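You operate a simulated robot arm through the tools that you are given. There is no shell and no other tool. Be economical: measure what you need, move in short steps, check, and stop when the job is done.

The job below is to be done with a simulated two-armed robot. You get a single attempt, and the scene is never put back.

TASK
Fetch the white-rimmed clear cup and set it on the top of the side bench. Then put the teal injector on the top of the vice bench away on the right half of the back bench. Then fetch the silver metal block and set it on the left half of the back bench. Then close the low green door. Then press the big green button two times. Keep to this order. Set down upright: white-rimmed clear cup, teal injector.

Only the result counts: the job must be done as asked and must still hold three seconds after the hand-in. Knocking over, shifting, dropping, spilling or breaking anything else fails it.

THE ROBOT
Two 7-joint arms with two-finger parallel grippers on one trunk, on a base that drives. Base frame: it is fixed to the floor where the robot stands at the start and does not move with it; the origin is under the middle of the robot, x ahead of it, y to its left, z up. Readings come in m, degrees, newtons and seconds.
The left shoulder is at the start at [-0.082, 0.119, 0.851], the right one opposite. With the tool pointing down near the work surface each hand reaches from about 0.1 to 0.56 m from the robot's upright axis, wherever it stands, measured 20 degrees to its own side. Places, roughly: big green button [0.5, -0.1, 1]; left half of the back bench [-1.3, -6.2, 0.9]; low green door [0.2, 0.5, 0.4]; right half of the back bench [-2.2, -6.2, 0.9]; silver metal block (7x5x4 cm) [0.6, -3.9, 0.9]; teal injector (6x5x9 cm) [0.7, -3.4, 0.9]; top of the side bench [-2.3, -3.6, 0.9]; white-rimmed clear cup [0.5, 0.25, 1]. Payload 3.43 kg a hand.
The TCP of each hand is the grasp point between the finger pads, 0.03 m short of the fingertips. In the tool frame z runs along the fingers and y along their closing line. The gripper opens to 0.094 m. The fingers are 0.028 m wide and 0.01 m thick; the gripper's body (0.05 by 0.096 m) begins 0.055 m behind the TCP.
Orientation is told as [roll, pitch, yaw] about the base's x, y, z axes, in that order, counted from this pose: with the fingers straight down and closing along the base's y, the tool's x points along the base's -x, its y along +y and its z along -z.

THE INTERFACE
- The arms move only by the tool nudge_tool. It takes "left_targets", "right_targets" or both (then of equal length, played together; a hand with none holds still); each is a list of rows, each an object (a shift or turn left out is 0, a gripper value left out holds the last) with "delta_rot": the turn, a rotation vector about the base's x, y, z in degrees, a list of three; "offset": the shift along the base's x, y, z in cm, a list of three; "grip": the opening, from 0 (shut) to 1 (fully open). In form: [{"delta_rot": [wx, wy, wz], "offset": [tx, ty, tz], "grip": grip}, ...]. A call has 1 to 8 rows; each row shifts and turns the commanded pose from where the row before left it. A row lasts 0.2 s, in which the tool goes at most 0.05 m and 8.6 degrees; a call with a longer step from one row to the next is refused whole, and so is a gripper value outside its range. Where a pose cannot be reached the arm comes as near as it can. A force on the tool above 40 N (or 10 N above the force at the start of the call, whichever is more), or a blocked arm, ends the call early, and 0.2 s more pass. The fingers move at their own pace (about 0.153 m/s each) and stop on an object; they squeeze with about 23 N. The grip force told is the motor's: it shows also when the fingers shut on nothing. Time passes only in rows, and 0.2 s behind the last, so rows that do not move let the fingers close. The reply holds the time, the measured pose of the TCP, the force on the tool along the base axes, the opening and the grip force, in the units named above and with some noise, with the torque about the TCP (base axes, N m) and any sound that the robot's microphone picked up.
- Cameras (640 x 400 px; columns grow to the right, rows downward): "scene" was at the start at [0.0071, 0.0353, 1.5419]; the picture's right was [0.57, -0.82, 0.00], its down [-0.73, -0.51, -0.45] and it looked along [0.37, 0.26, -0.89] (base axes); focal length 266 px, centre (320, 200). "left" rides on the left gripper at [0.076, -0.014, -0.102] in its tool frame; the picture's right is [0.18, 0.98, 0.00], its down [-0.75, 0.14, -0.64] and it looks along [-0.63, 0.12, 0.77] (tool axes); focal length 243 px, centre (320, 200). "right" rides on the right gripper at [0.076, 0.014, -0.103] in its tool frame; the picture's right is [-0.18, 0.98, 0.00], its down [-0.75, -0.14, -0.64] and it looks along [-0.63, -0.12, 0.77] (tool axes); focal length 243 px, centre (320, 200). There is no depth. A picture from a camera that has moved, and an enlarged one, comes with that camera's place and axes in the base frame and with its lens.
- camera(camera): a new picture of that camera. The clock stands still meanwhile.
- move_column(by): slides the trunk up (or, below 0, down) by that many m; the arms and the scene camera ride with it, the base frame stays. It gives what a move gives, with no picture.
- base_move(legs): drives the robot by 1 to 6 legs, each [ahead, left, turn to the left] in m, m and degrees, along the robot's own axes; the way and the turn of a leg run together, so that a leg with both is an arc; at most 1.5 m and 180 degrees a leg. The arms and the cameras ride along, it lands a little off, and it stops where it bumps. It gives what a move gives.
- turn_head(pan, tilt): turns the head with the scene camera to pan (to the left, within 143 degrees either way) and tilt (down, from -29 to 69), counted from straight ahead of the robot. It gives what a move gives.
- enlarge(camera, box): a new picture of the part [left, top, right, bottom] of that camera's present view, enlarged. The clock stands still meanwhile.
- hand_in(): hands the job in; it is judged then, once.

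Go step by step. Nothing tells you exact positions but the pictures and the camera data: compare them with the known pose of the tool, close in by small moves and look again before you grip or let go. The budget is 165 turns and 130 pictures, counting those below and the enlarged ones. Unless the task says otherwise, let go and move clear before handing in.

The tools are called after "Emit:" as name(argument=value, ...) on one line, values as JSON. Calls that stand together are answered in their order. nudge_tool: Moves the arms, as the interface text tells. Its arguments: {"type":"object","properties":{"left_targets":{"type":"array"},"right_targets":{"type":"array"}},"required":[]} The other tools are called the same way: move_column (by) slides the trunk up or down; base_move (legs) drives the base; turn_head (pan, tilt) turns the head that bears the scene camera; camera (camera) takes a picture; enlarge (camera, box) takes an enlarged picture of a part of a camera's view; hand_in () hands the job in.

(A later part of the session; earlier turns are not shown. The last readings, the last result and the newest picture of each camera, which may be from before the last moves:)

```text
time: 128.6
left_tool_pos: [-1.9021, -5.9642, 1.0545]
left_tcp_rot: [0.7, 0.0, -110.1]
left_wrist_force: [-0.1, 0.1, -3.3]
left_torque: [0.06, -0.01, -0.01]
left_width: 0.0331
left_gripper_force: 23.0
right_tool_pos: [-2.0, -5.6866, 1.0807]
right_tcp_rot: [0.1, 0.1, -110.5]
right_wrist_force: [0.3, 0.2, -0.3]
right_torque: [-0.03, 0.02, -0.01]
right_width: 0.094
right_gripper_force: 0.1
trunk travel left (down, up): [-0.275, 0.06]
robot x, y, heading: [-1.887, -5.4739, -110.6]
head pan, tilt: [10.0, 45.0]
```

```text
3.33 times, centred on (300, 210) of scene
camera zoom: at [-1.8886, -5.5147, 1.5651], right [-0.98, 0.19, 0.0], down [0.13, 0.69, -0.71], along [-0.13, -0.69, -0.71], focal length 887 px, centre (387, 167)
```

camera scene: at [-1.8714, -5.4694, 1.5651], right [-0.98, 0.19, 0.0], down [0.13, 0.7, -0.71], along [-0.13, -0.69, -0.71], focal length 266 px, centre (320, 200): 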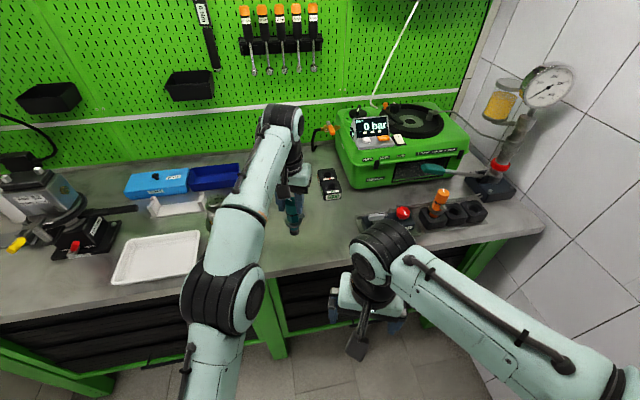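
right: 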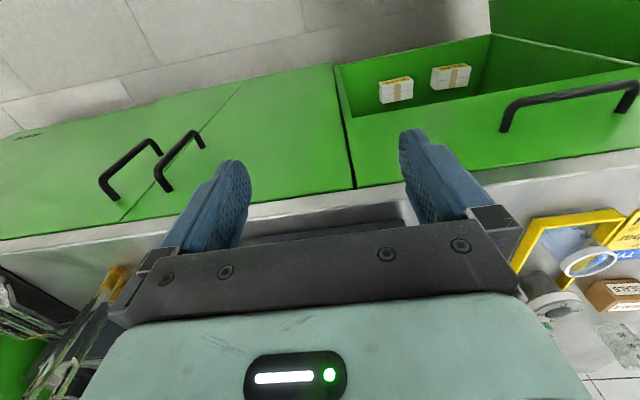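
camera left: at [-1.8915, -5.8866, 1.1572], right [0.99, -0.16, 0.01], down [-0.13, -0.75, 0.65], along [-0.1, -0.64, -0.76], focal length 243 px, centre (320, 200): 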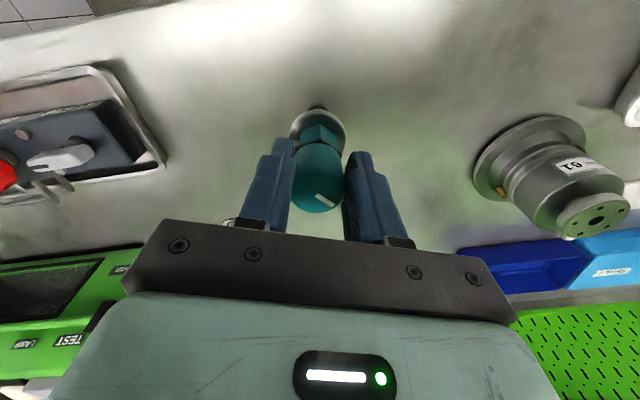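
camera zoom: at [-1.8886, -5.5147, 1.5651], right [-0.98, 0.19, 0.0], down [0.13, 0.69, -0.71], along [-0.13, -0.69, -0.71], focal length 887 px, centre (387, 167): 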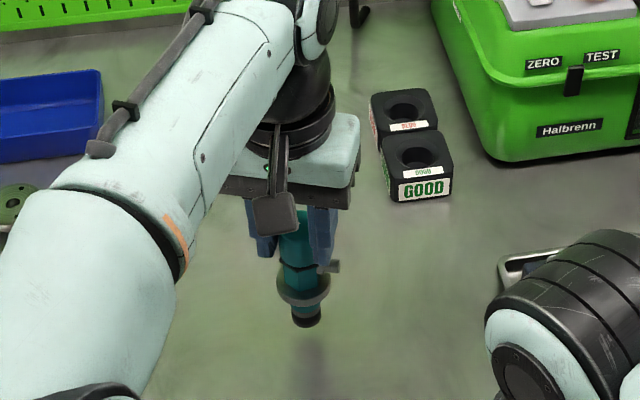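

Still a few centimetres above the surface; descending in small steps.

Emit:
nudge_tool(left_targets=[{"offset": [0, 0, -1]}, {"offset": [0, 0, -0.5]}, {"offset": [0, 0, -0.5]}, {"offset": [0, 0, -0.3]}, {}])

Emit:
enlarge(camera="scene", box=[250, 150, 350, 270])

```text
time: 129.8
left_tool_pos: [-1.9015, -5.9628, 1.0314]
left_tcp_rot: [0.7, -0.1, -110.1]
left_wrist_force: [0.3, 1.0, -2.7]
left_torque: [0.04, 0.02, -0.01]
left_width: 0.033
left_gripper_force: 23.3
right_tool_pos: [-2.0006, -5.6861, 1.08]
right_tcp_rot: [0.1, 0.0, -110.7]
right_wrist_force: [0.6, -0.2, -0.4]
right_torque: [0.03, 0.01, -0.05]
right_width: 0.0941
right_gripper_force: 0.0
trunk travel left (down, up): [-0.275, 0.06]
robot x, y, heading: [-1.8861, -5.4773, -110.8]
head pan, tilt: [10.0, 45.0]
```

```text
3.33 times, centred on (300, 210) of scene
camera zoom: at [-1.8885, -5.5147, 1.5651], right [-0.98, 0.19, 0.0], down [0.13, 0.69, -0.71], along [-0.13, -0.69, -0.71], focal length 887 px, centre (387, 167)
```

zoom: 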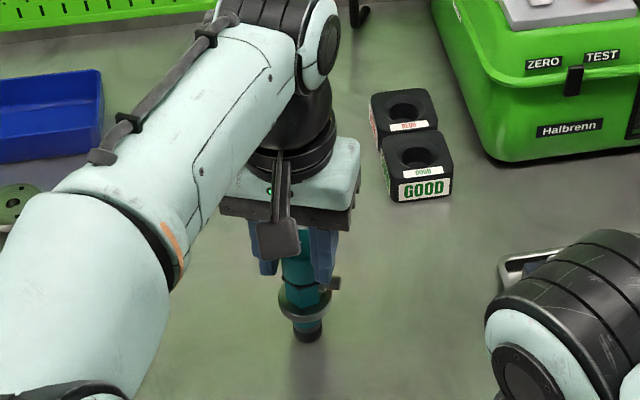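

Emit:
nudge_tool(left_targets=[{"offset": [0, 0, -0.3]}, {"offset": [0, 0, -0.3]}, {"offset": [0, 0, -0.3]}, {}])

```text
time: 130.8
left_tool_pos: [-1.9011, -5.9634, 1.0265]
left_tcp_rot: [0.7, -0.7, -110.0]
left_wrist_force: [3.8, -0.2, 35.6]
left_torque: [-0.3, -0.03, 0.02]
left_width: 0.0333
left_gripper_force: 23.0
right_tool_pos: [-1.9982, -5.6827, 1.081]
right_tcp_rot: [0.1, -0.2, -110.6]
right_wrist_force: [-0.2, 0.4, -0.1]
right_torque: [0.01, -0.01, -0.01]
right_width: 0.0939
right_gripper_force: 0.0
trunk travel left (down, up): [-0.275, 0.06]
robot x, y, heading: [-1.8944, -5.4762, -111.0]
head pan, tilt: [10.0, 45.0]
```

Contact with 35 N; I'll ease up 6 mm in command, release, and rise.

Emit:
nudge_tool(left_targets=[{"offset": [0, 0, 0.5]}, {}, {"grip": 0.4}, {"grip": 0.5}, {"grip": 0.62}, {}, {"offset": [0, 0, 2]}, {"offset": [0, 0, 3]}])

Emit:
camera(camera="left")

Emit:
enlarge(camera="scene", box=[250, 150, 350, 270])

```text
time: 132.6
left_tool_pos: [-1.9011, -5.9631, 1.0784]
left_tcp_rot: [0.8, -0.3, -109.9]
left_wrist_force: [0.3, -0.4, -0.4]
left_torque: [-0.01, -0.01, -0.01]
left_width: 0.0583
left_gripper_force: 0.0
right_tool_pos: [-1.9995, -5.6851, 1.0807]
right_tcp_rot: [0.0, 0.0, -110.6]
right_wrist_force: [-0.2, -0.3, -0.2]
right_torque: [0.04, -0.02, 0.0]
right_width: 0.0939
right_gripper_force: 0.0
trunk travel left (down, up): [-0.275, 0.06]
robot x, y, heading: [-1.8849, -5.4752, -110.7]
head pan, tilt: [10.0, 45.0]
```

```text
62 pictures are left
camera left: at [-1.8911, -5.8862, 1.1811], right [0.99, -0.16, 0.01], down [-0.13, -0.75, 0.65], along [-0.1, -0.64, -0.76], focal length 243 px, centre (320, 200)
```

left: 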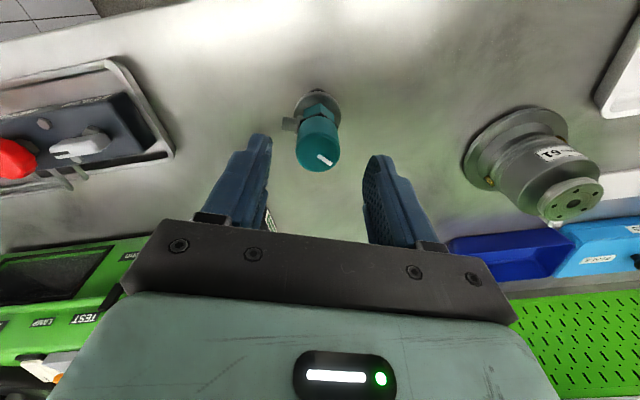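

```text
3.33 times, centred on (300, 210) of scene
camera zoom: at [-1.8886, -5.5143, 1.5651], right [-0.98, 0.19, 0.0], down [0.13, 0.69, -0.71], along [-0.13, -0.69, -0.71], focal length 887 px, centre (387, 167)
```

zoom: 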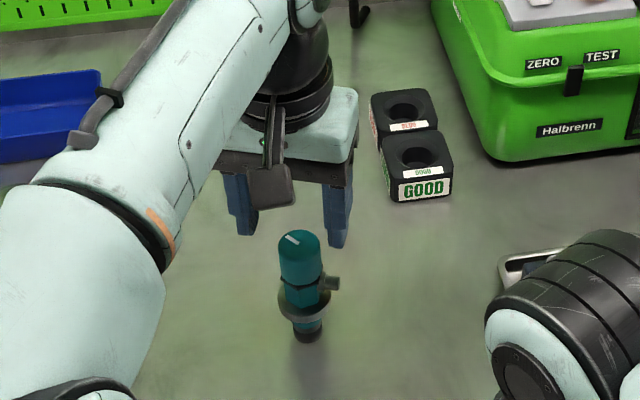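

The injector stands upright in the right half. I'll raise and retract the hand, then drive back to the vice bench for the block.

Emit:
nudge_tool(left_targets=[{"offset": [0, 0, 4]}, {"offset": [0, 1, 3.5]}, {"offset": [0, 3, 2]}, {"offset": [0.5, 4, 0]}, {"offset": [1, 4, 0]}, {"offset": [1, 4, 0]}])

Emit:
base_move(legs=[[0, 0, 20.7], [-0.1, 0.5, 0], [-1.1, 0, 0], [0, 0, 90], [0.65, 0.25, 0], [0.7, 0.2, 0]])

Emit:
turn_head(pan=-10, tilt=42)

Emit:
camera(camera="scene")

```text
time: 134.0
left_tool_pos: [-1.8757, -5.7997, 1.1724]
left_tcp_rot: [0.7, -0.2, -109.9]
left_wrist_force: [0.2, -0.6, -0.2]
left_torque: [-0.02, -0.01, -0.02]
left_width: 0.0584
left_gripper_force: 0.0
right_tool_pos: [-1.999, -5.6849, 1.0792]
right_tcp_rot: [-0.1, -0.1, -110.6]
right_wrist_force: [0.1, 0.2, 0.0]
right_torque: [0.02, 0.0, 0.03]
right_width: 0.094
right_gripper_force: 0.1
trunk travel left (down, up): [-0.275, 0.06]
robot x, y, heading: [-1.8885, -5.4736, -110.7]
head pan, tilt: [10.0, 45.0]
```

```text
time: 156.1
left_tool_pos: [0.27, -3.7094, 1.172]
left_tcp_rot: [0.6, -0.1, 0.0]
left_wrist_force: [-0.7, -0.2, -0.6]
left_torque: [0.01, 0.01, 0.02]
left_width: 0.0583
left_gripper_force: 0.1
right_tool_pos: [0.2035, -3.8646, 1.08]
right_tcp_rot: [0.1, 0.0, -0.6]
right_wrist_force: [0.1, -0.1, -0.1]
right_torque: [0.01, 0.03, -0.01]
right_width: 0.0939
right_gripper_force: 0.1
trunk travel left (down, up): [-0.275, 0.06]
robot x, y, heading: [-0.029, -3.8303, -0.4]
head pan, tilt: [10.0, 45.0]
```

```text
time: 156.9
left_tool_pos: [0.2695, -3.7094, 1.1717]
left_tcp_rot: [0.8, 0.0, 0.0]
left_wrist_force: [-0.2, -0.4, -0.2]
left_torque: [-0.01, 0.01, -0.02]
left_width: 0.0581
left_gripper_force: 0.1
right_tool_pos: [0.2028, -3.8644, 1.0798]
right_tcp_rot: [0.0, 0.0, -0.5]
right_wrist_force: [-0.6, -0.5, -1.1]
right_torque: [-0.02, -0.01, 0.01]
right_width: 0.0939
right_gripper_force: 0.0
trunk travel left (down, up): [-0.275, 0.06]
robot x, y, heading: [-0.034, -3.8329, -0.4]
head pan, tilt: [-10.0, 42.0]
```

```text
60 pictures are left
camera scene: at [0.0052, -3.8478, 1.5694], right [-0.18, -0.98, 0.0], down [-0.66, 0.12, -0.74], along [0.73, -0.14, -0.67], focal length 266 px, centre (320, 200)
```

scene: 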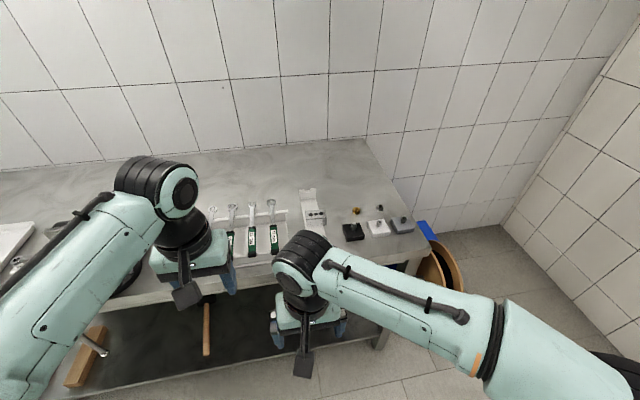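

Emit:
enlarge(camera="scene", box=[265, 170, 385, 250])

```text
5.00 times, centred on (325, 210) of scene
camera zoom: at [0.0052, -3.8478, 1.5694], right [-0.18, -0.98, 0.0], down [-0.66, 0.12, -0.74], along [0.73, -0.14, -0.67], focal length 1331 px, centre (295, 150)
```

zoom: 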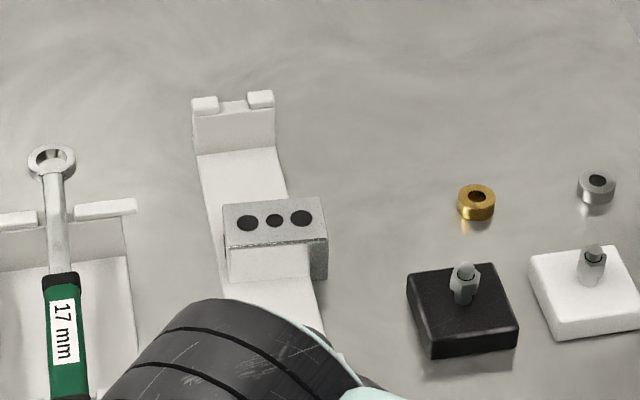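

The silver block's top is near (0.604, -3.951, 0.96), its 7 cm side along y, wider than the rack strip, so I can grip its ends along y with the right hand. I'll drive 18 cm closer and extend the right hand over it.

Emit:
base_move(legs=[[0.18, 0, 0.4]])

Emit:
nudge_tool(right_targets=[{"offset": [3, -2, 2], "grip": 1.0}, {"offset": [3, -2, 0]}, {"offset": [4, -2, 0]}, {"offset": [4, -1.5, 0]}, {}])

Emit:
camera(camera="right")

Emit:
camera(camera="scene")

```text
time: 158.4
left_tool_pos: [0.4492, -3.7084, 1.1706]
left_tcp_rot: [0.7, -0.1, 0.3]
left_wrist_force: [-0.3, -0.2, 0.7]
left_torque: [-0.01, 0.01, -0.03]
left_width: 0.0587
left_gripper_force: 0.1
right_tool_pos: [0.3818, -3.8643, 1.0795]
right_tcp_rot: [0.2, 0.0, -0.2]
right_wrist_force: [0.8, -0.1, -0.5]
right_torque: [0.01, 0.04, 0.03]
right_width: 0.094
right_gripper_force: 0.1
trunk travel left (down, up): [-0.275, 0.06]
robot x, y, heading: [0.1472, -3.8324, -0.2]
head pan, tilt: [-10.0, 42.0]
```

```text
time: 159.6
left_tool_pos: [0.4471, -3.7083, 1.1718]
left_tcp_rot: [0.6, -0.2, 0.3]
left_wrist_force: [0.0, 0.0, 0.1]
left_torque: [0.0, -0.02, 0.0]
left_width: 0.0581
left_gripper_force: 0.0
right_tool_pos: [0.5218, -3.9392, 1.0995]
right_tcp_rot: [0.1, 0.0, -0.2]
right_wrist_force: [-0.3, -0.2, 0.3]
right_torque: [0.01, -0.02, 0.01]
right_width: 0.0942
right_gripper_force: 0.1
trunk travel left (down, up): [-0.275, 0.06]
robot x, y, heading: [0.148, -3.8321, -0.4]
head pan, tilt: [-10.0, 42.0]
```

```text
58 pictures are left
camera right: at [0.4445, -3.9257, 1.203], right [0.19, 0.98, 0.0], down [0.75, -0.14, 0.64], along [0.63, -0.12, -0.77], focal length 243 px, centre (320, 200)
```

right: 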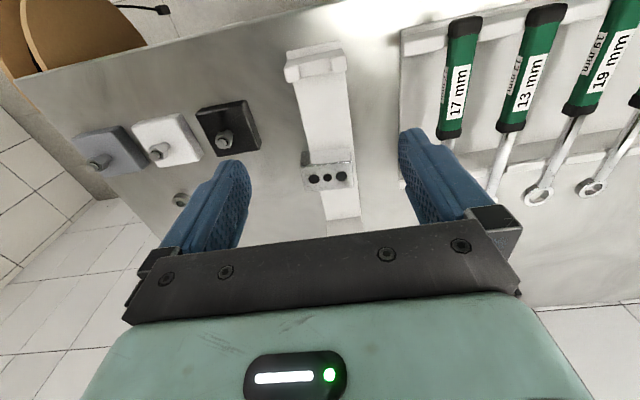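

```text
57 pictures are left
camera scene: at [0.1835, -3.8492, 1.5694], right [-0.18, -0.98, 0.0], down [-0.66, 0.12, -0.74], along [0.73, -0.13, -0.67], focal length 266 px, centre (320, 200)
```

scene: 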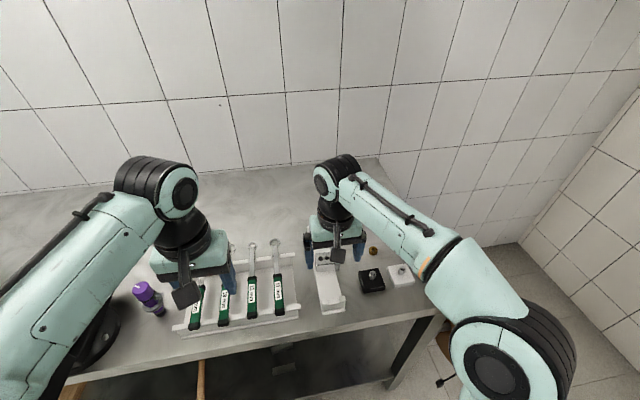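

Block confirmed at (0.611, -3.948), turned about -5°. I'll align and descend above it.

Emit:
nudge_tool(right_targets=[{"offset": [4, -0.4, 0], "delta_rot": [0, 0, -5]}, {"offset": [4, -0.5, -1]}, {"offset": [0.9, 0, -3]}, {"offset": [0, 0, -3]}, {}])

Emit:
camera(camera="right")

Emit:
enlarge(camera="scene", box=[290, 190, 410, 310])

```text
time: 160.8
left_tool_pos: [0.4471, -3.7087, 1.1719]
left_tcp_rot: [0.7, -0.1, 0.2]
left_wrist_force: [-0.6, 0.3, -0.3]
left_torque: [-0.03, -0.01, -0.01]
left_width: 0.0583
left_gripper_force: 0.0
right_tool_pos: [0.611, -3.9488, 1.0294]
right_tcp_rot: [0.1, -0.1, -5.2]
right_wrist_force: [0.1, 0.6, 0.4]
right_torque: [-0.01, 0.02, 0.01]
right_width: 0.0942
right_gripper_force: 0.0
trunk travel left (down, up): [-0.275, 0.06]
robot x, y, heading: [0.15, -3.8351, -0.2]
head pan, tilt: [-10.0, 42.0]
```

```text
56 pictures are left
camera right: at [0.5357, -3.9281, 1.132], right [0.27, 0.96, 0.0], down [0.74, -0.21, 0.64], along [0.62, -0.17, -0.77], focal length 243 px, centre (320, 200)
```

right: 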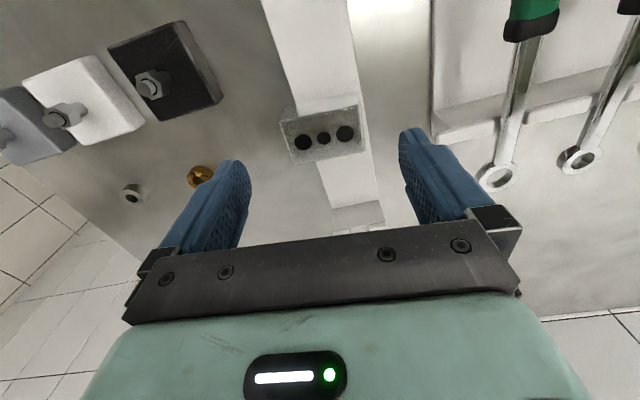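

```text
3.33 times, centred on (350, 250) of scene
camera zoom: at [0.1842, -3.8492, 1.5694], right [-0.18, -0.98, 0.0], down [-0.66, 0.12, -0.74], along [0.73, -0.13, -0.67], focal length 887 px, centre (220, 33)
```

zoom: 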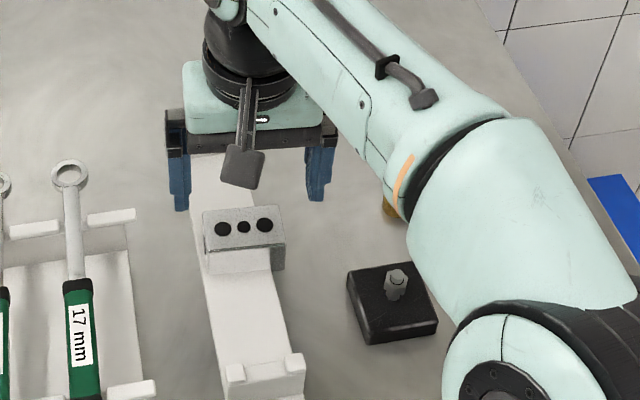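

Nearly aligned; I'll correct yaw by about +2.5°, descend to z 0.955 and close.

Emit:
nudge_tool(right_targets=[{"offset": [0.2, 0.2, -2], "delta_rot": [0, 0, 2.5]}, {"offset": [0, 0, -2]}, {"offset": [0, 0, -1.5]}, {"offset": [0, 0, -1.0]}, {"offset": [0, 0, -0.7]}, {}])

Emit:
camera(camera="right")

Emit:
enlarge(camera="scene", box=[290, 190, 410, 310])

```text
time: 162.2
left_tool_pos: [0.4476, -3.7087, 1.1707]
left_tcp_rot: [0.8, -0.3, 0.4]
left_wrist_force: [-0.4, -0.4, 0.5]
left_torque: [0.01, 0.02, -0.03]
left_width: 0.0584
left_gripper_force: 0.0
right_tool_pos: [0.6125, -3.9469, 0.958]
right_tcp_rot: [0.2, 0.1, -2.7]
right_wrist_force: [-0.4, 0.0, -0.1]
right_torque: [0.0, 0.02, 0.02]
right_width: 0.0939
right_gripper_force: 0.0
trunk travel left (down, up): [-0.275, 0.06]
robot x, y, heading: [0.1482, -3.8366, -0.5]
head pan, tilt: [-10.0, 42.0]
```

```text
54 pictures are left
camera right: at [0.5368, -3.929, 1.0606], right [0.23, 0.97, 0.0], down [0.75, -0.18, 0.64], along [0.62, -0.15, -0.77], focal length 243 px, centre (320, 200)
```

right: 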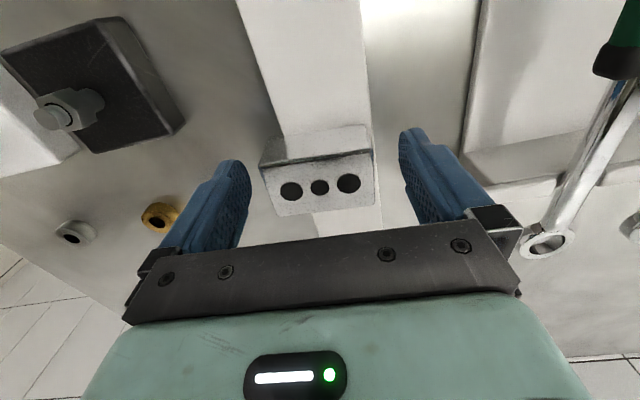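

```text
3.33 times, centred on (350, 250) of scene
camera zoom: at [0.1843, -3.8492, 1.5694], right [-0.18, -0.98, 0.0], down [-0.66, 0.12, -0.74], along [0.73, -0.13, -0.67], focal length 887 px, centre (220, 33)
```

zoom: 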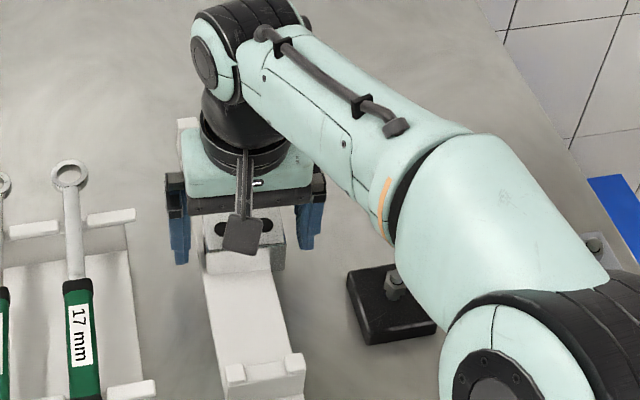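

Centred. Closing the right gripper on the block's ends.

Emit:
nudge_tool(right_targets=[{"offset": [0.1, 0, -0.3]}, {"grip": 0.7}, {"grip": 0.5}, {"grip": 0.5}, {"grip": 0.5}])

Emit:
nudge_tool(right_targets=[{"offset": [0, 0, 0.5]}, {"offset": [0, 0, 1]}, {"offset": [0, 0, 1.5]}, {"offset": [0, 0, 2]}, {"offset": [0, 0, 2.5]}, {}])

Emit:
camera(camera="right")

Emit:
enlarge(camera="scene", box=[290, 190, 410, 310])

```text
time: 163.4
left_tool_pos: [0.4485, -3.7086, 1.1729]
left_tcp_rot: [0.7, -0.2, 0.2]
left_wrist_force: [0.6, 0.8, 0.1]
left_torque: [0.02, -0.01, 0.01]
left_width: 0.0583
left_gripper_force: 0.0
right_tool_pos: [0.6144, -3.9479, 0.9543]
right_tcp_rot: [0.1, -0.1, -2.8]
right_wrist_force: [0.3, -1.1, 3.1]
right_torque: [-0.27, -0.08, 0.0]
right_width: 0.0678
right_gripper_force: 23.1
trunk travel left (down, up): [-0.275, 0.06]
robot x, y, heading: [0.1486, -3.8329, -0.2]
head pan, tilt: [-10.0, 42.0]
```

```text
time: 164.8
left_tool_pos: [0.4486, -3.7088, 1.1716]
left_tcp_rot: [0.6, -0.1, 0.3]
left_wrist_force: [-0.6, -0.2, 0.1]
left_torque: [0.04, 0.02, -0.06]
left_width: 0.0584
left_gripper_force: 0.0
right_tool_pos: [0.6146, -3.9462, 1.0298]
right_tcp_rot: [0.0, 0.0, -2.7]
right_wrist_force: [-0.1, 0.3, -3.8]
right_torque: [-0.01, 0.06, 0.02]
right_width: 0.0676
right_gripper_force: 22.7
trunk travel left (down, up): [-0.275, 0.06]
robot x, y, heading: [0.1467, -3.8328, -0.5]
head pan, tilt: [-10.0, 42.0]
```

```text
52 pictures are left
camera right: at [0.5385, -3.9295, 1.1333], right [0.23, 0.97, 0.0], down [0.75, -0.18, 0.64], along [0.62, -0.15, -0.77], focal length 243 px, centre (320, 200)
```

right: 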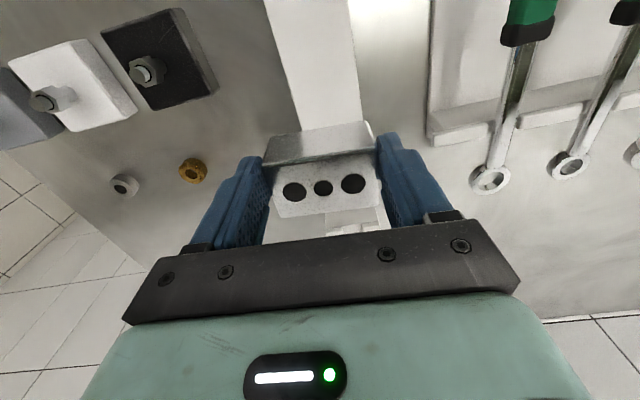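

```text
3.33 times, centred on (350, 250) of scene
camera zoom: at [0.1846, -3.8494, 1.5694], right [-0.18, -0.98, 0.0], down [-0.66, 0.12, -0.74], along [0.73, -0.13, -0.67], focal length 887 px, centre (220, 33)
```

zoom: 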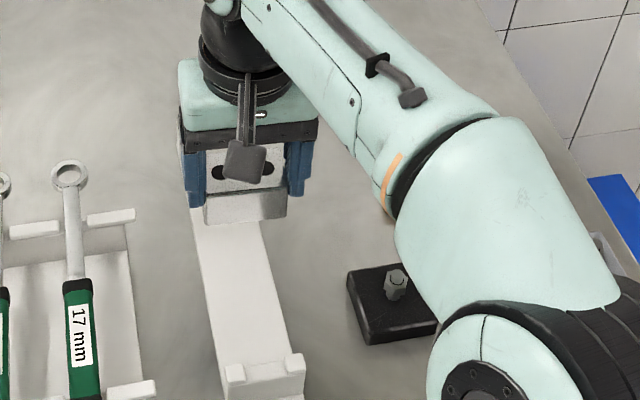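

The block is held and the rack undisturbed. I'll raise it, retract, and drive to the back bench's left half.

Emit:
nudge_tool(right_targets=[{"offset": [-1, 0, 3]}, {"offset": [-2, 0, 3]}, {"offset": [-3, 0, 2]}, {"offset": [-4, 0, 0]}, {"offset": [-4, 0, 0]}])

Emit:
base_move(legs=[[-0.55, 0, 0], [0, 0, -89.6], [0.6, -0.37, 0], [0.6, -0.37, 0]])

Emit:
turn_head(pan=0, tilt=38)

Emit:
camera(camera="scene")

```text
time: 166.0
left_tool_pos: [0.4474, -3.7087, 1.1721]
left_tcp_rot: [0.7, -0.2, 0.3]
left_wrist_force: [-0.6, -0.8, 0.0]
left_torque: [-0.02, 0.01, -0.03]
left_width: 0.0582
left_gripper_force: 0.0
right_tool_pos: [0.4716, -3.947, 1.1094]
right_tcp_rot: [0.1, -0.2, -2.6]
right_wrist_force: [0.1, 0.6, -3.2]
right_torque: [-0.01, 0.01, -0.02]
right_width: 0.0677
right_gripper_force: 22.9
trunk travel left (down, up): [-0.275, 0.06]
robot x, y, heading: [0.1467, -3.8353, -0.3]
head pan, tilt: [-10.0, 42.0]
```

```text
time: 179.9
left_tool_pos: [-1.0272, -5.3229, 1.1725]
left_tcp_rot: [0.7, 0.0, -89.8]
left_wrist_force: [0.9, -0.3, 0.3]
left_torque: [0.0, -0.02, 0.0]
left_width: 0.0582
left_gripper_force: 0.1
right_tool_pos: [-1.265, -5.3492, 1.1089]
right_tcp_rot: [0.1, 0.0, -92.8]
right_wrist_force: [0.5, -0.8, -2.3]
right_torque: [0.06, 0.03, -0.01]
right_width: 0.0677
right_gripper_force: 23.3
trunk travel left (down, up): [-0.275, 0.06]
robot x, y, heading: [-1.1533, -5.0196, -90.4]
head pan, tilt: [-10.0, 42.0]
```

```text
time: 180.6
left_tool_pos: [-1.0272, -5.3235, 1.1715]
left_tcp_rot: [0.7, -0.2, -89.9]
left_wrist_force: [0.4, 0.9, -0.5]
left_torque: [0.01, -0.03, 0.02]
left_width: 0.0584
left_gripper_force: 0.1
right_tool_pos: [-1.2657, -5.3489, 1.109]
right_tcp_rot: [0.1, 0.0, -93.0]
right_wrist_force: [-0.1, -0.3, -2.6]
right_torque: [0.01, -0.02, -0.03]
right_width: 0.0678
right_gripper_force: 23.0
trunk travel left (down, up): [-0.275, 0.06]
robot x, y, heading: [-1.1568, -5.0224, -90.3]
head pan, tilt: [0.0, 38.0]
```

```text
50 pictures are left
camera scene: at [-1.1529, -5.0648, 1.5753], right [-1.0, 0.01, 0.0], down [0.01, 0.62, -0.79], along [-0.01, -0.79, -0.62], focal length 266 px, centre (320, 200)
```

scene: 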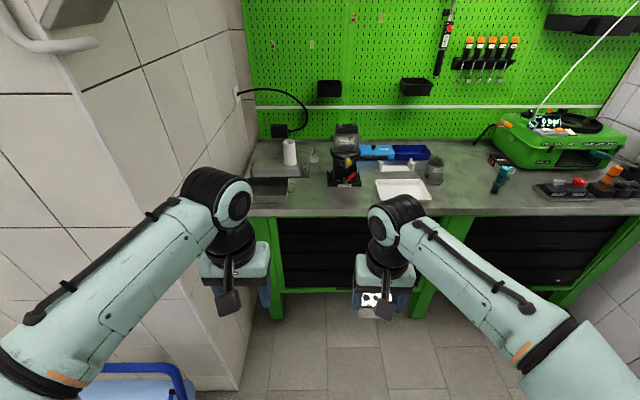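

I can see a free front strip at about (-1.27, -5.92) before the clamp. The wall corner on the left is near the left elbow, so I'll strafe slightly right as I drive in.

Emit:
base_move(legs=[[0, -0.1, 0.3], [0.3, 0, 0]])

Emit:
turn_head(pan=0, tilt=48)

Emit:
camera(camera="scene")

```text
time: 183.8
left_tool_pos: [-1.1272, -5.6214, 1.1727]
left_tcp_rot: [0.8, 0.0, -89.6]
left_wrist_force: [-0.3, 0.4, 0.3]
left_torque: [0.0, 0.02, 0.0]
left_width: 0.0584
left_gripper_force: 0.0
right_tool_pos: [-1.3669, -5.6485, 1.1089]
right_tcp_rot: [0.2, 0.0, -92.6]
right_wrist_force: [0.6, 0.3, -3.0]
right_torque: [0.08, 0.02, -0.03]
right_width: 0.0679
right_gripper_force: 23.1
trunk travel left (down, up): [-0.275, 0.06]
robot x, y, heading: [-1.2532, -5.319, -90.5]
head pan, tilt: [0.0, 38.0]
```

```text
time: 184.5
left_tool_pos: [-1.1278, -5.6223, 1.1714]
left_tcp_rot: [0.7, -0.1, -89.6]
left_wrist_force: [0.1, 0.4, -0.5]
left_torque: [0.03, -0.03, -0.01]
left_width: 0.0584
left_gripper_force: 0.0
right_tool_pos: [-1.3658, -5.6479, 1.1089]
right_tcp_rot: [0.2, 0.1, -92.7]
right_wrist_force: [-0.5, 0.2, -2.0]
right_torque: [0.08, 0.0, 0.0]
right_width: 0.0679
right_gripper_force: 23.1
trunk travel left (down, up): [-0.275, 0.06]
robot x, y, heading: [-1.2531, -5.323, -90.1]
head pan, tilt: [0.0, 48.0]
```

```text
49 pictures are left
camera scene: at [-1.2542, -5.356, 1.561], right [-1.0, 0.0, 0.0], down [0.0, 0.74, -0.67], along [0.0, -0.67, -0.74], focal length 266 px, centre (320, 200)
```

scene: 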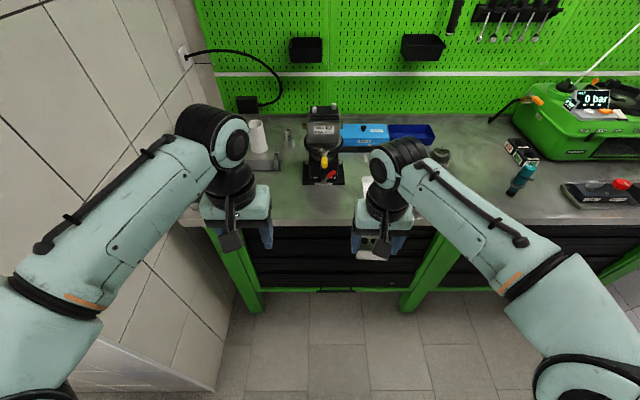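

The strip in front of the clamp is clear. I'll advance 12 cm and extend the right hand over (-1.25, -5.925) at height.

Emit:
base_move(legs=[[0.12, 0, 0]])

Emit:
nudge_tool(right_targets=[{"offset": [3, -3, 0]}, {"offset": [3, -3, 0]}, {"offset": [3, -3, 0]}, {"offset": [2.5, -3, -2]}, {"offset": [0, -3, -3]}, {"offset": [0, -0.5, -2]}, {}])

Emit:
camera(camera="right")

Emit:
camera(camera="scene")

```text
time: 185.8
left_tool_pos: [-1.1287, -5.7412, 1.1729]
left_tcp_rot: [0.6, -0.2, -89.7]
left_wrist_force: [0.0, -0.4, -0.1]
left_torque: [0.01, 0.01, 0.02]
left_width: 0.0584
left_gripper_force: 0.1
right_tool_pos: [-1.3661, -5.767, 1.109]
right_tcp_rot: [0.0, -0.1, -92.7]
right_wrist_force: [-1.1, -0.5, -2.3]
right_torque: [0.05, 0.02, -0.02]
right_width: 0.0677
right_gripper_force: 23.1
trunk travel left (down, up): [-0.275, 0.06]
robot x, y, heading: [-1.2558, -5.4407, -90.3]
head pan, tilt: [0.0, 48.0]
```

```text
time: 187.3
left_tool_pos: [-1.1291, -5.7419, 1.1719]
left_tcp_rot: [0.7, -0.1, -89.6]
left_wrist_force: [-0.4, -1.1, -0.6]
left_torque: [0.01, -0.01, 0.01]
left_width: 0.0583
left_gripper_force: 0.0
right_tool_pos: [-1.2502, -5.9218, 1.0371]
right_tcp_rot: [0.0, -0.1, -92.7]
right_wrist_force: [0.2, 0.2, -2.4]
right_torque: [0.01, 0.02, 0.01]
right_width: 0.0678
right_gripper_force: 22.6
trunk travel left (down, up): [-0.275, 0.06]
robot x, y, heading: [-1.2554, -5.4379, -90.1]
head pan, tilt: [0.0, 48.0]
```

```text
48 pictures are left
camera right: at [-1.2333, -5.8463, 1.1413], right [0.97, -0.23, 0.0], down [-0.18, -0.75, 0.64], along [-0.15, -0.62, -0.77], focal length 243 px, centre (320, 200)
```

right: 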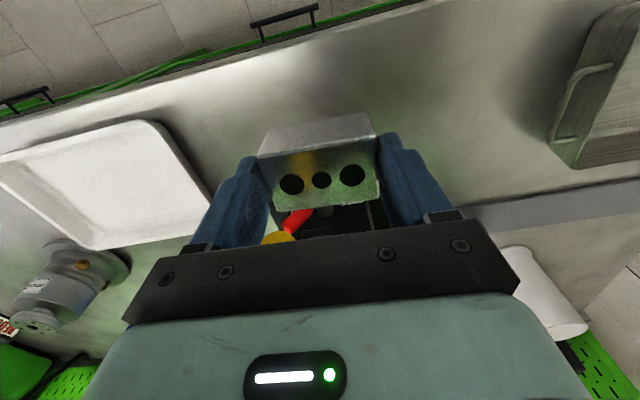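

```text
47 pictures are left
camera scene: at [-1.2546, -5.4752, 1.5609], right [-1.0, 0.01, 0.0], down [0.0, 0.74, -0.67], along [0.0, -0.67, -0.74], focal length 266 px, centre (320, 200)
```

scene: 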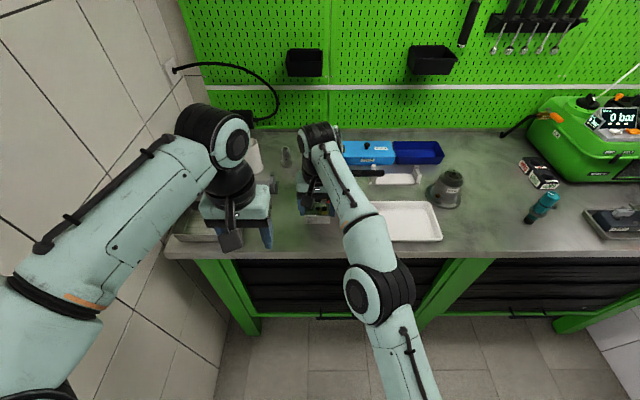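

The clamp's red lever is close behind the block, so I'll shift 1.2 cm toward the edge and descend.

Emit:
nudge_tool(right_targets=[{"offset": [0, 1.2, 0]}, {"offset": [0, 0, -2]}, {"offset": [0, 0, -2]}, {"offset": [0, 0, -2]}, {"offset": [0, 0, -1]}, {}])

Emit:
camera(camera="right")

Emit:
enlarge(camera="scene", box=[270, 120, 390, 270])

```text
time: 188.1
left_tool_pos: [-1.1286, -5.7393, 1.1722]
left_tcp_rot: [0.7, -0.2, -89.7]
left_wrist_force: [-0.5, 0.1, -1.5]
left_torque: [0.01, -0.01, -0.02]
left_width: 0.0578
left_gripper_force: 0.1
right_tool_pos: [-1.2502, -5.9115, 1.029]
right_tcp_rot: [1.0, -1.8, -92.7]
right_wrist_force: [1.4, 6.7, 10.2]
right_torque: [-0.5, 0.25, -0.14]
right_width: 0.0677
right_gripper_force: 23.4
trunk travel left (down, up): [-0.275, 0.06]
robot x, y, heading: [-1.2542, -5.4431, -90.5]
head pan, tilt: [0.0, 48.0]
stopped in row 3 (right hand): the force on the tool passed its limit at 58 N (the readings are from after the stop); the commanded pose is now the measured one
```

```text
46 pictures are left
camera right: at [-1.2344, -5.8321, 1.1292], right [0.97, -0.23, 0.02], down [-0.19, -0.73, 0.66], along [-0.14, -0.65, -0.75], focal length 243 px, centre (320, 200)
```

right: 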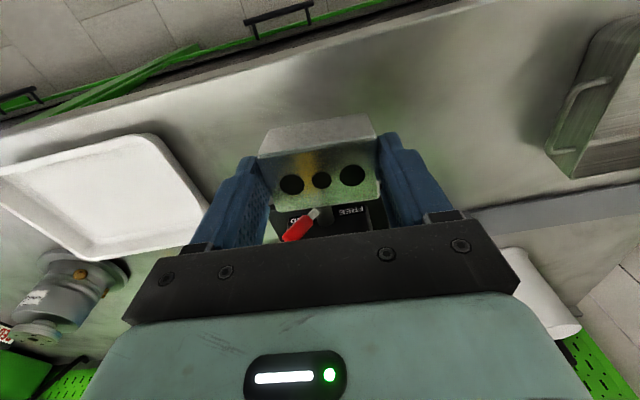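

```text
2.67 times, centred on (330, 195) of scene
camera zoom: at [-1.255, -5.4727, 1.5609], right [-1.0, 0.01, 0.0], down [0.0, 0.74, -0.67], along [0.0, -0.67, -0.74], focal length 710 px, centre (293, 213)
```

zoom: 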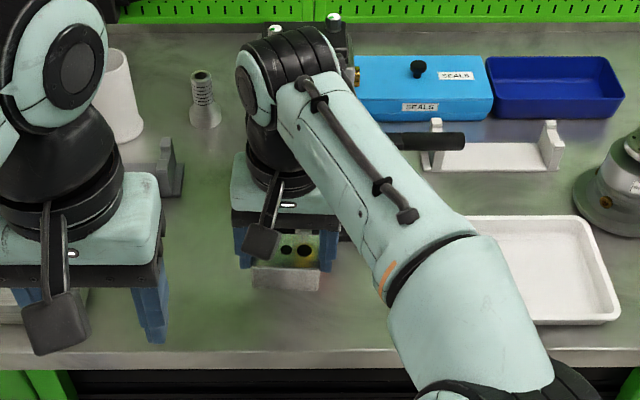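

The palm met the clamp's lever, so I'll back straight up and away, and use the clear strip to the left of the clamp instead.

Emit:
nudge_tool(right_targets=[{"offset": [0, 0.5, 2]}, {"offset": [0, 1, 4]}, {"offset": [0, 3, 3]}, {"offset": [0, 4.5, 0]}, {"offset": [-1, 4.5, 0]}, {"offset": [-1, 4, 0]}, {}])

Emit:
camera(camera="scene")

```text
time: 189.7
left_tool_pos: [-1.1285, -5.7411, 1.1723]
left_tcp_rot: [0.7, -0.1, -89.6]
left_wrist_force: [0.2, 0.3, 0.6]
left_torque: [0.0, -0.02, -0.02]
left_width: 0.058
left_gripper_force: 0.1
right_tool_pos: [-1.2698, -5.736, 1.1145]
right_tcp_rot: [0.8, -1.5, -92.9]
right_wrist_force: [-0.2, -0.7, -2.4]
right_torque: [0.05, 0.03, 0.0]
right_width: 0.0674
right_gripper_force: 23.3
trunk travel left (down, up): [-0.275, 0.06]
robot x, y, heading: [-1.2543, -5.438, -90.3]
head pan, tilt: [0.0, 48.0]
```

```text
44 pictures are left
camera scene: at [-1.2544, -5.4756, 1.5609], right [-1.0, 0.01, 0.0], down [0.0, 0.74, -0.67], along [0.0, -0.67, -0.74], focal length 266 px, centre (320, 200)
```

scene: 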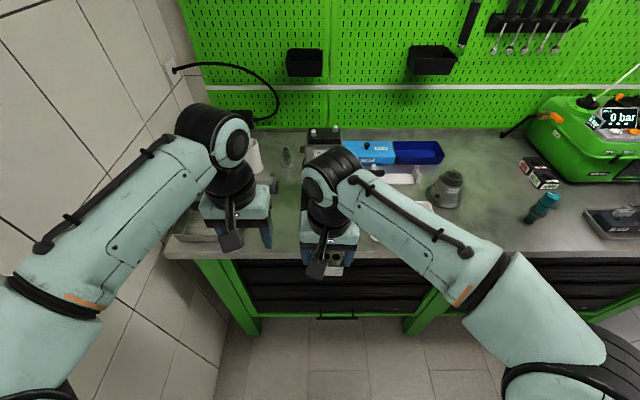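

Safely away; the clamp seems in place. I'll level the hand, turn the base 15° left so the right hand points at the clear spot, and look.

Emit:
nudge_tool(right_targets=[{"delta_rot": [1.5, 0.7, 0]}, {}])

Emit:
base_move(legs=[[-0.06, 0, 0], [0, 0, 15]])

Emit:
camera(camera="scene")

```text
time: 190.2
left_tool_pos: [-1.1288, -5.7399, 1.1715]
left_tcp_rot: [0.7, -0.3, -89.7]
left_wrist_force: [-0.2, 0.7, -0.8]
left_torque: [0.01, -0.02, -0.01]
left_width: 0.058
left_gripper_force: 0.0
right_tool_pos: [-1.27, -5.7372, 1.1149]
right_tcp_rot: [0.1, -0.1, -92.7]
right_wrist_force: [0.3, -0.6, -2.7]
right_torque: [0.0, -0.02, -0.04]
right_width: 0.0676
right_gripper_force: 23.0
trunk travel left (down, up): [-0.275, 0.06]
robot x, y, heading: [-1.2518, -5.4372, -90.3]
head pan, tilt: [0.0, 48.0]
```

```text
time: 192.1
left_tool_pos: [-1.0531, -5.638, 1.1718]
left_tcp_rot: [0.8, -0.2, -74.7]
left_wrist_force: [-1.1, -0.1, 0.0]
left_torque: [-0.02, 0.03, -0.03]
left_width: 0.0582
left_gripper_force: 0.1
right_tool_pos: [-1.1913, -5.6722, 1.1162]
right_tcp_rot: [0.1, -0.1, -77.7]
right_wrist_force: [-0.6, 0.8, -3.3]
right_torque: [0.03, 0.0, 0.03]
right_width: 0.0676
right_gripper_force: 22.9
trunk travel left (down, up): [-0.275, 0.06]
robot x, y, heading: [-1.2553, -5.3831, -75.1]
head pan, tilt: [0.0, 48.0]
```

```text
43 pictures are left
camera scene: at [-1.2455, -5.4144, 1.5609], right [-0.97, -0.25, 0.0], down [-0.19, 0.72, -0.67], along [0.17, -0.65, -0.74], focal length 266 px, centre (320, 200)
```

scene: 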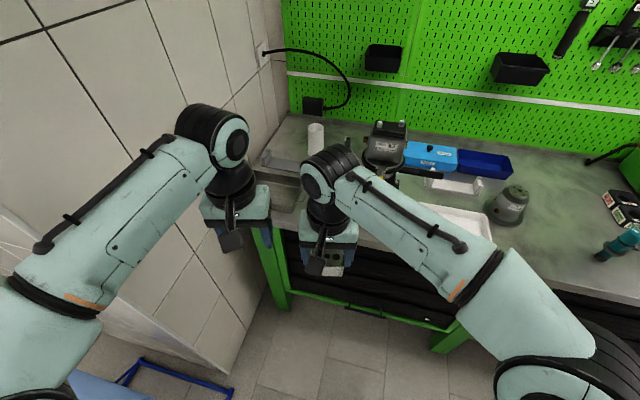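

I'll advance 5 cm and bring the right hand over (-1.12, -5.91), squared to the bench, staying high first.

Emit:
base_move(legs=[[0.05, 0, 0]])

Emit:
nudge_tool(right_targets=[{"offset": [1.5, -3, 0], "delta_rot": [0, 0, -6]}, {"offset": [1.5, -4, 0], "delta_rot": [0, 0, -6]}, {"offset": [1.5, -4, 0]}, {"offset": [1.3, -4, -1]}, {"offset": [0, -4, -2]}, {}])

Emit:
camera(camera="right")

Emit:
camera(camera="scene")

```text
time: 193.0
left_tool_pos: [-1.043, -5.6861, 1.1721]
left_tcp_rot: [0.6, -0.2, -74.7]
left_wrist_force: [-0.2, -0.1, 0.3]
left_torque: [0.01, -0.01, 0.01]
left_width: 0.0582
left_gripper_force: 0.1
right_tool_pos: [-1.1786, -5.7194, 1.1154]
right_tcp_rot: [0.2, 0.0, -77.7]
right_wrist_force: [0.3, 0.0, -2.5]
right_torque: [0.02, 0.01, 0.01]
right_width: 0.0676
right_gripper_force: 23.0
trunk travel left (down, up): [-0.275, 0.06]
robot x, y, heading: [-1.242, -5.4287, -75.5]
head pan, tilt: [0.0, 48.0]
```

```text
time: 194.4
left_tool_pos: [-1.0424, -5.6862, 1.1719]
left_tcp_rot: [0.7, -0.2, -74.7]
left_wrist_force: [1.0, -0.5, 0.5]
left_torque: [-0.02, -0.01, 0.0]
left_width: 0.0585
left_gripper_force: 0.2
right_tool_pos: [-1.1328, -5.8772, 1.0845]
right_tcp_rot: [0.0, 0.1, -89.7]
right_wrist_force: [0.0, 0.5, -2.7]
right_torque: [0.01, 0.0, -0.03]
right_width: 0.0678
right_gripper_force: 22.5
right hand out of reach, approached as far as the arm can: row 4, 5
trunk travel left (down, up): [-0.275, 0.06]
robot x, y, heading: [-1.2425, -5.4281, -75.4]
head pan, tilt: [0.0, 48.0]
```

```text
42 pictures are left
camera right: at [-1.1201, -5.8011, 1.1875], right [0.98, -0.18, 0.0], down [-0.14, -0.75, 0.64], along [-0.11, -0.63, -0.77], focal length 243 px, centre (320, 200)
```

right: 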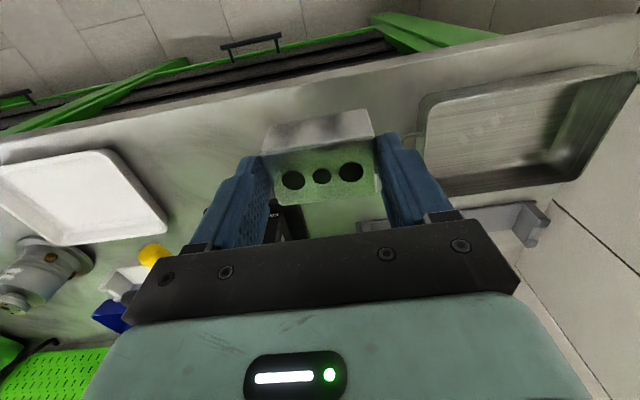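

```text
41 pictures are left
camera scene: at [-1.2321, -5.4618, 1.5609], right [-0.97, -0.25, 0.0], down [-0.19, 0.72, -0.67], along [0.17, -0.65, -0.74], focal length 266 px, centre (320, 200)
```

scene: 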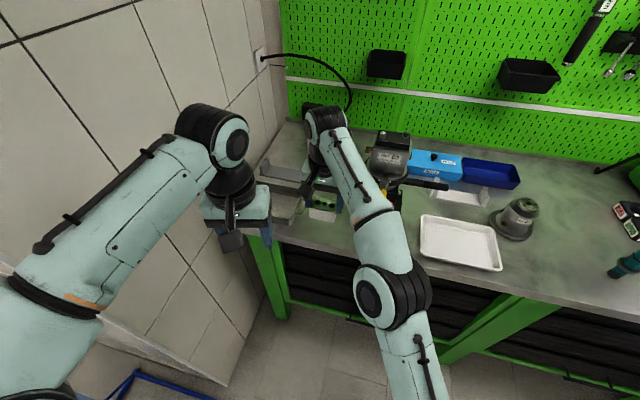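

The spot beneath is clear, with the metal tray to the right in view and the clamp behind left. I'll descend while creeping slightly inward.

Emit:
nudge_tool(right_targets=[{"offset": [0.3, -1, -2]}, {"offset": [0.3, -1, -2]}, {"offset": [0, -1, -2]}, {"offset": [0, 0, -2]}, {}])

Emit:
camera(camera="right")

Emit:
enlarge(camera="scene", box=[250, 90, 430, 240])

```text
time: 195.6
left_tool_pos: [-1.0433, -5.6856, 1.1724]
left_tcp_rot: [0.7, -0.2, -74.7]
left_wrist_force: [0.6, 0.4, -1.4]
left_torque: [-0.01, 0.0, -0.01]
left_width: 0.0584
left_gripper_force: 0.1
right_tool_pos: [-1.1264, -5.9077, 1.0046]
right_tcp_rot: [0.0, -0.1, -89.7]
right_wrist_force: [0.4, -0.3, -2.5]
right_torque: [0.02, -0.01, -0.04]
right_width: 0.0676
right_gripper_force: 23.3
trunk travel left (down, up): [-0.275, 0.06]
robot x, y, heading: [-1.2387, -5.4288, -75.3]
head pan, tilt: [0.0, 48.0]
```

```text
40 pictures are left
camera right: at [-1.1137, -5.8312, 1.1079], right [0.98, -0.18, 0.0], down [-0.14, -0.75, 0.64], along [-0.11, -0.63, -0.77], focal length 243 px, centre (320, 200)
```

right: 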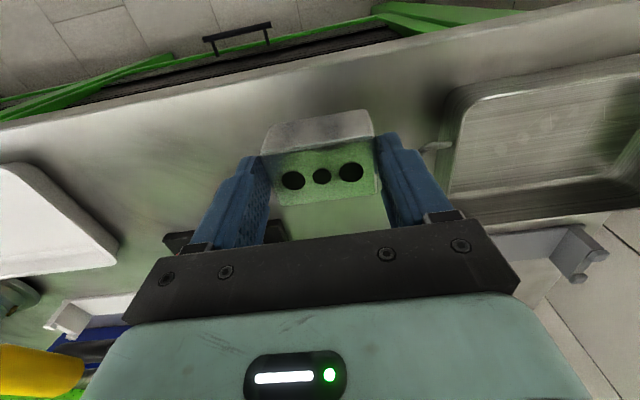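

```text
2.67 times, centred on (340, 165) of scene
camera zoom: at [-1.2329, -5.462, 1.5609], right [-0.97, -0.25, 0.0], down [-0.19, 0.72, -0.67], along [0.17, -0.65, -0.74], focal length 710 px, centre (267, 293)
```

zoom: 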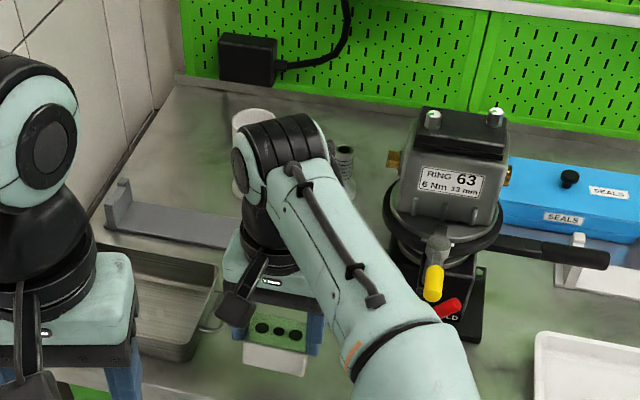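

Clearances look fine. Descending to the surface in small steps.

Emit:
nudge_tool(right_targets=[{"offset": [0, 0, -1.5]}, {"offset": [0, 0, -1.5]}, {"offset": [0, 0, -0.7]}, {"offset": [0, 0, -0.4]}, {"offset": [0, 0, -0.3]}, {}])

Emit:
camera(camera="right")

```text
time: 197.0
left_tool_pos: [-1.0428, -5.6869, 1.1714]
left_tcp_rot: [0.7, -0.2, -74.7]
left_wrist_force: [-0.6, 0.1, 0.1]
left_torque: [0.01, -0.02, -0.01]
left_width: 0.0584
left_gripper_force: 0.1
right_tool_pos: [-1.1262, -5.9059, 0.9635]
right_tcp_rot: [0.2, -0.1, -89.7]
right_wrist_force: [0.2, -0.2, 5.7]
right_torque: [-0.22, 0.27, 0.04]
right_width: 0.0676
right_gripper_force: 22.8
trunk travel left (down, up): [-0.275, 0.06]
robot x, y, heading: [-1.24, -5.4254, -75.5]
head pan, tilt: [0.0, 48.0]
```

```text
38 pictures are left
camera right: at [-1.1139, -5.8303, 1.0647], right [0.98, -0.18, 0.0], down [-0.14, -0.75, 0.64], along [-0.11, -0.63, -0.76], focal length 243 px, centre (320, 200)
```

right: 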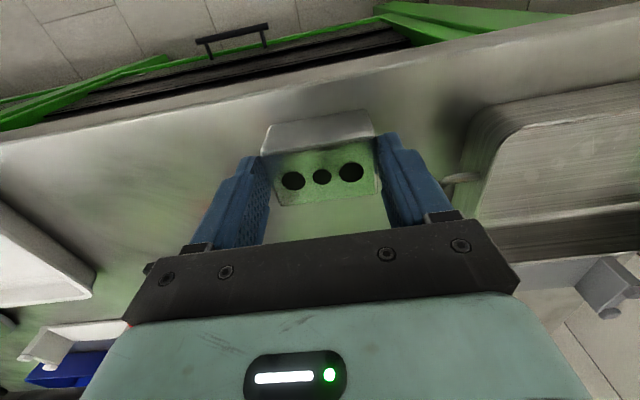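

First contact at z 0.9635 with a corner. I'll press slightly more so the block levels, and read the force.

Emit:
nudge_tool(right_targets=[{"offset": [0, 0, -0.2]}, {"offset": [0, 0, -0.2]}, {}])

Emit:
enlarge(camera="right", box=[220, 80, 420, 240])

```text
time: 197.8
left_tool_pos: [-1.0429, -5.6864, 1.172]
left_tcp_rot: [0.7, -0.1, -74.6]
left_wrist_force: [-0.1, -0.1, 0.6]
left_torque: [0.0, -0.01, 0.04]
left_width: 0.0582
left_gripper_force: 0.1
right_tool_pos: [-1.1261, -5.9067, 0.959]
right_tcp_rot: [0.1, -0.3, -89.7]
right_wrist_force: [1.8, -0.7, 16.2]
right_torque: [-0.23, -0.09, 0.04]
right_width: 0.068
right_gripper_force: 23.1
trunk travel left (down, up): [-0.275, 0.06]
robot x, y, heading: [-1.2409, -5.4231, -75.4]
head pan, tilt: [0.0, 48.0]
```

```text
2.50 times, centred on (320, 160) of right
camera zoom: at [-1.1135, -5.8293, 1.0613], right [0.98, -0.18, 0.0], down [-0.14, -0.75, 0.64], along [-0.11, -0.63, -0.76], focal length 606 px, centre (320, 300)
```

zoom: 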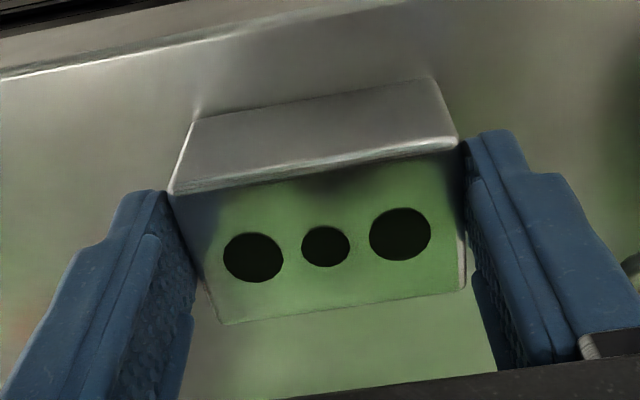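

The block is nearly flat. One more slight press, then release slowly and rise.

Emit:
nudge_tool(right_targets=[{"offset": [0, 0, -0.2]}, {}, {"grip": 0.72}, {"grip": 0.76}, {"grip": 0.82}, {}, {"offset": [0, 0, 1.5]}, {"offset": [0, 0, 3]}])

Emit:
camera(camera="right")

```text
time: 199.6
left_tool_pos: [-1.0421, -5.6858, 1.1725]
left_tcp_rot: [0.7, -0.2, -74.7]
left_wrist_force: [-0.6, 0.1, 0.4]
left_torque: [-0.02, 0.0, 0.0]
left_width: 0.0579
left_gripper_force: 0.2
right_tool_pos: [-1.1275, -5.9062, 0.9992]
right_tcp_rot: [0.0, -0.1, -89.7]
right_wrist_force: [0.8, 0.5, 0.4]
right_torque: [0.04, -0.02, 0.04]
right_width: 0.0771
right_gripper_force: 0.2
trunk travel left (down, up): [-0.275, 0.06]
robot x, y, heading: [-1.24, -5.429, -75.4]
head pan, tilt: [0.0, 48.0]
```

```text
36 pictures are left
camera right: at [-1.1138, -5.8295, 1.1025], right [0.98, -0.18, 0.0], down [-0.14, -0.75, 0.64], along [-0.11, -0.63, -0.77], focal length 243 px, centre (320, 200)
```

right: 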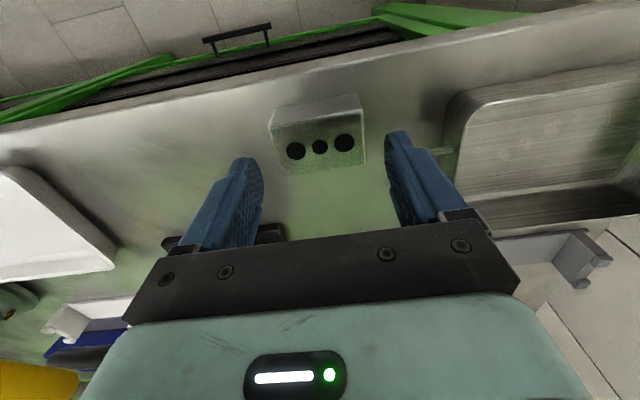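

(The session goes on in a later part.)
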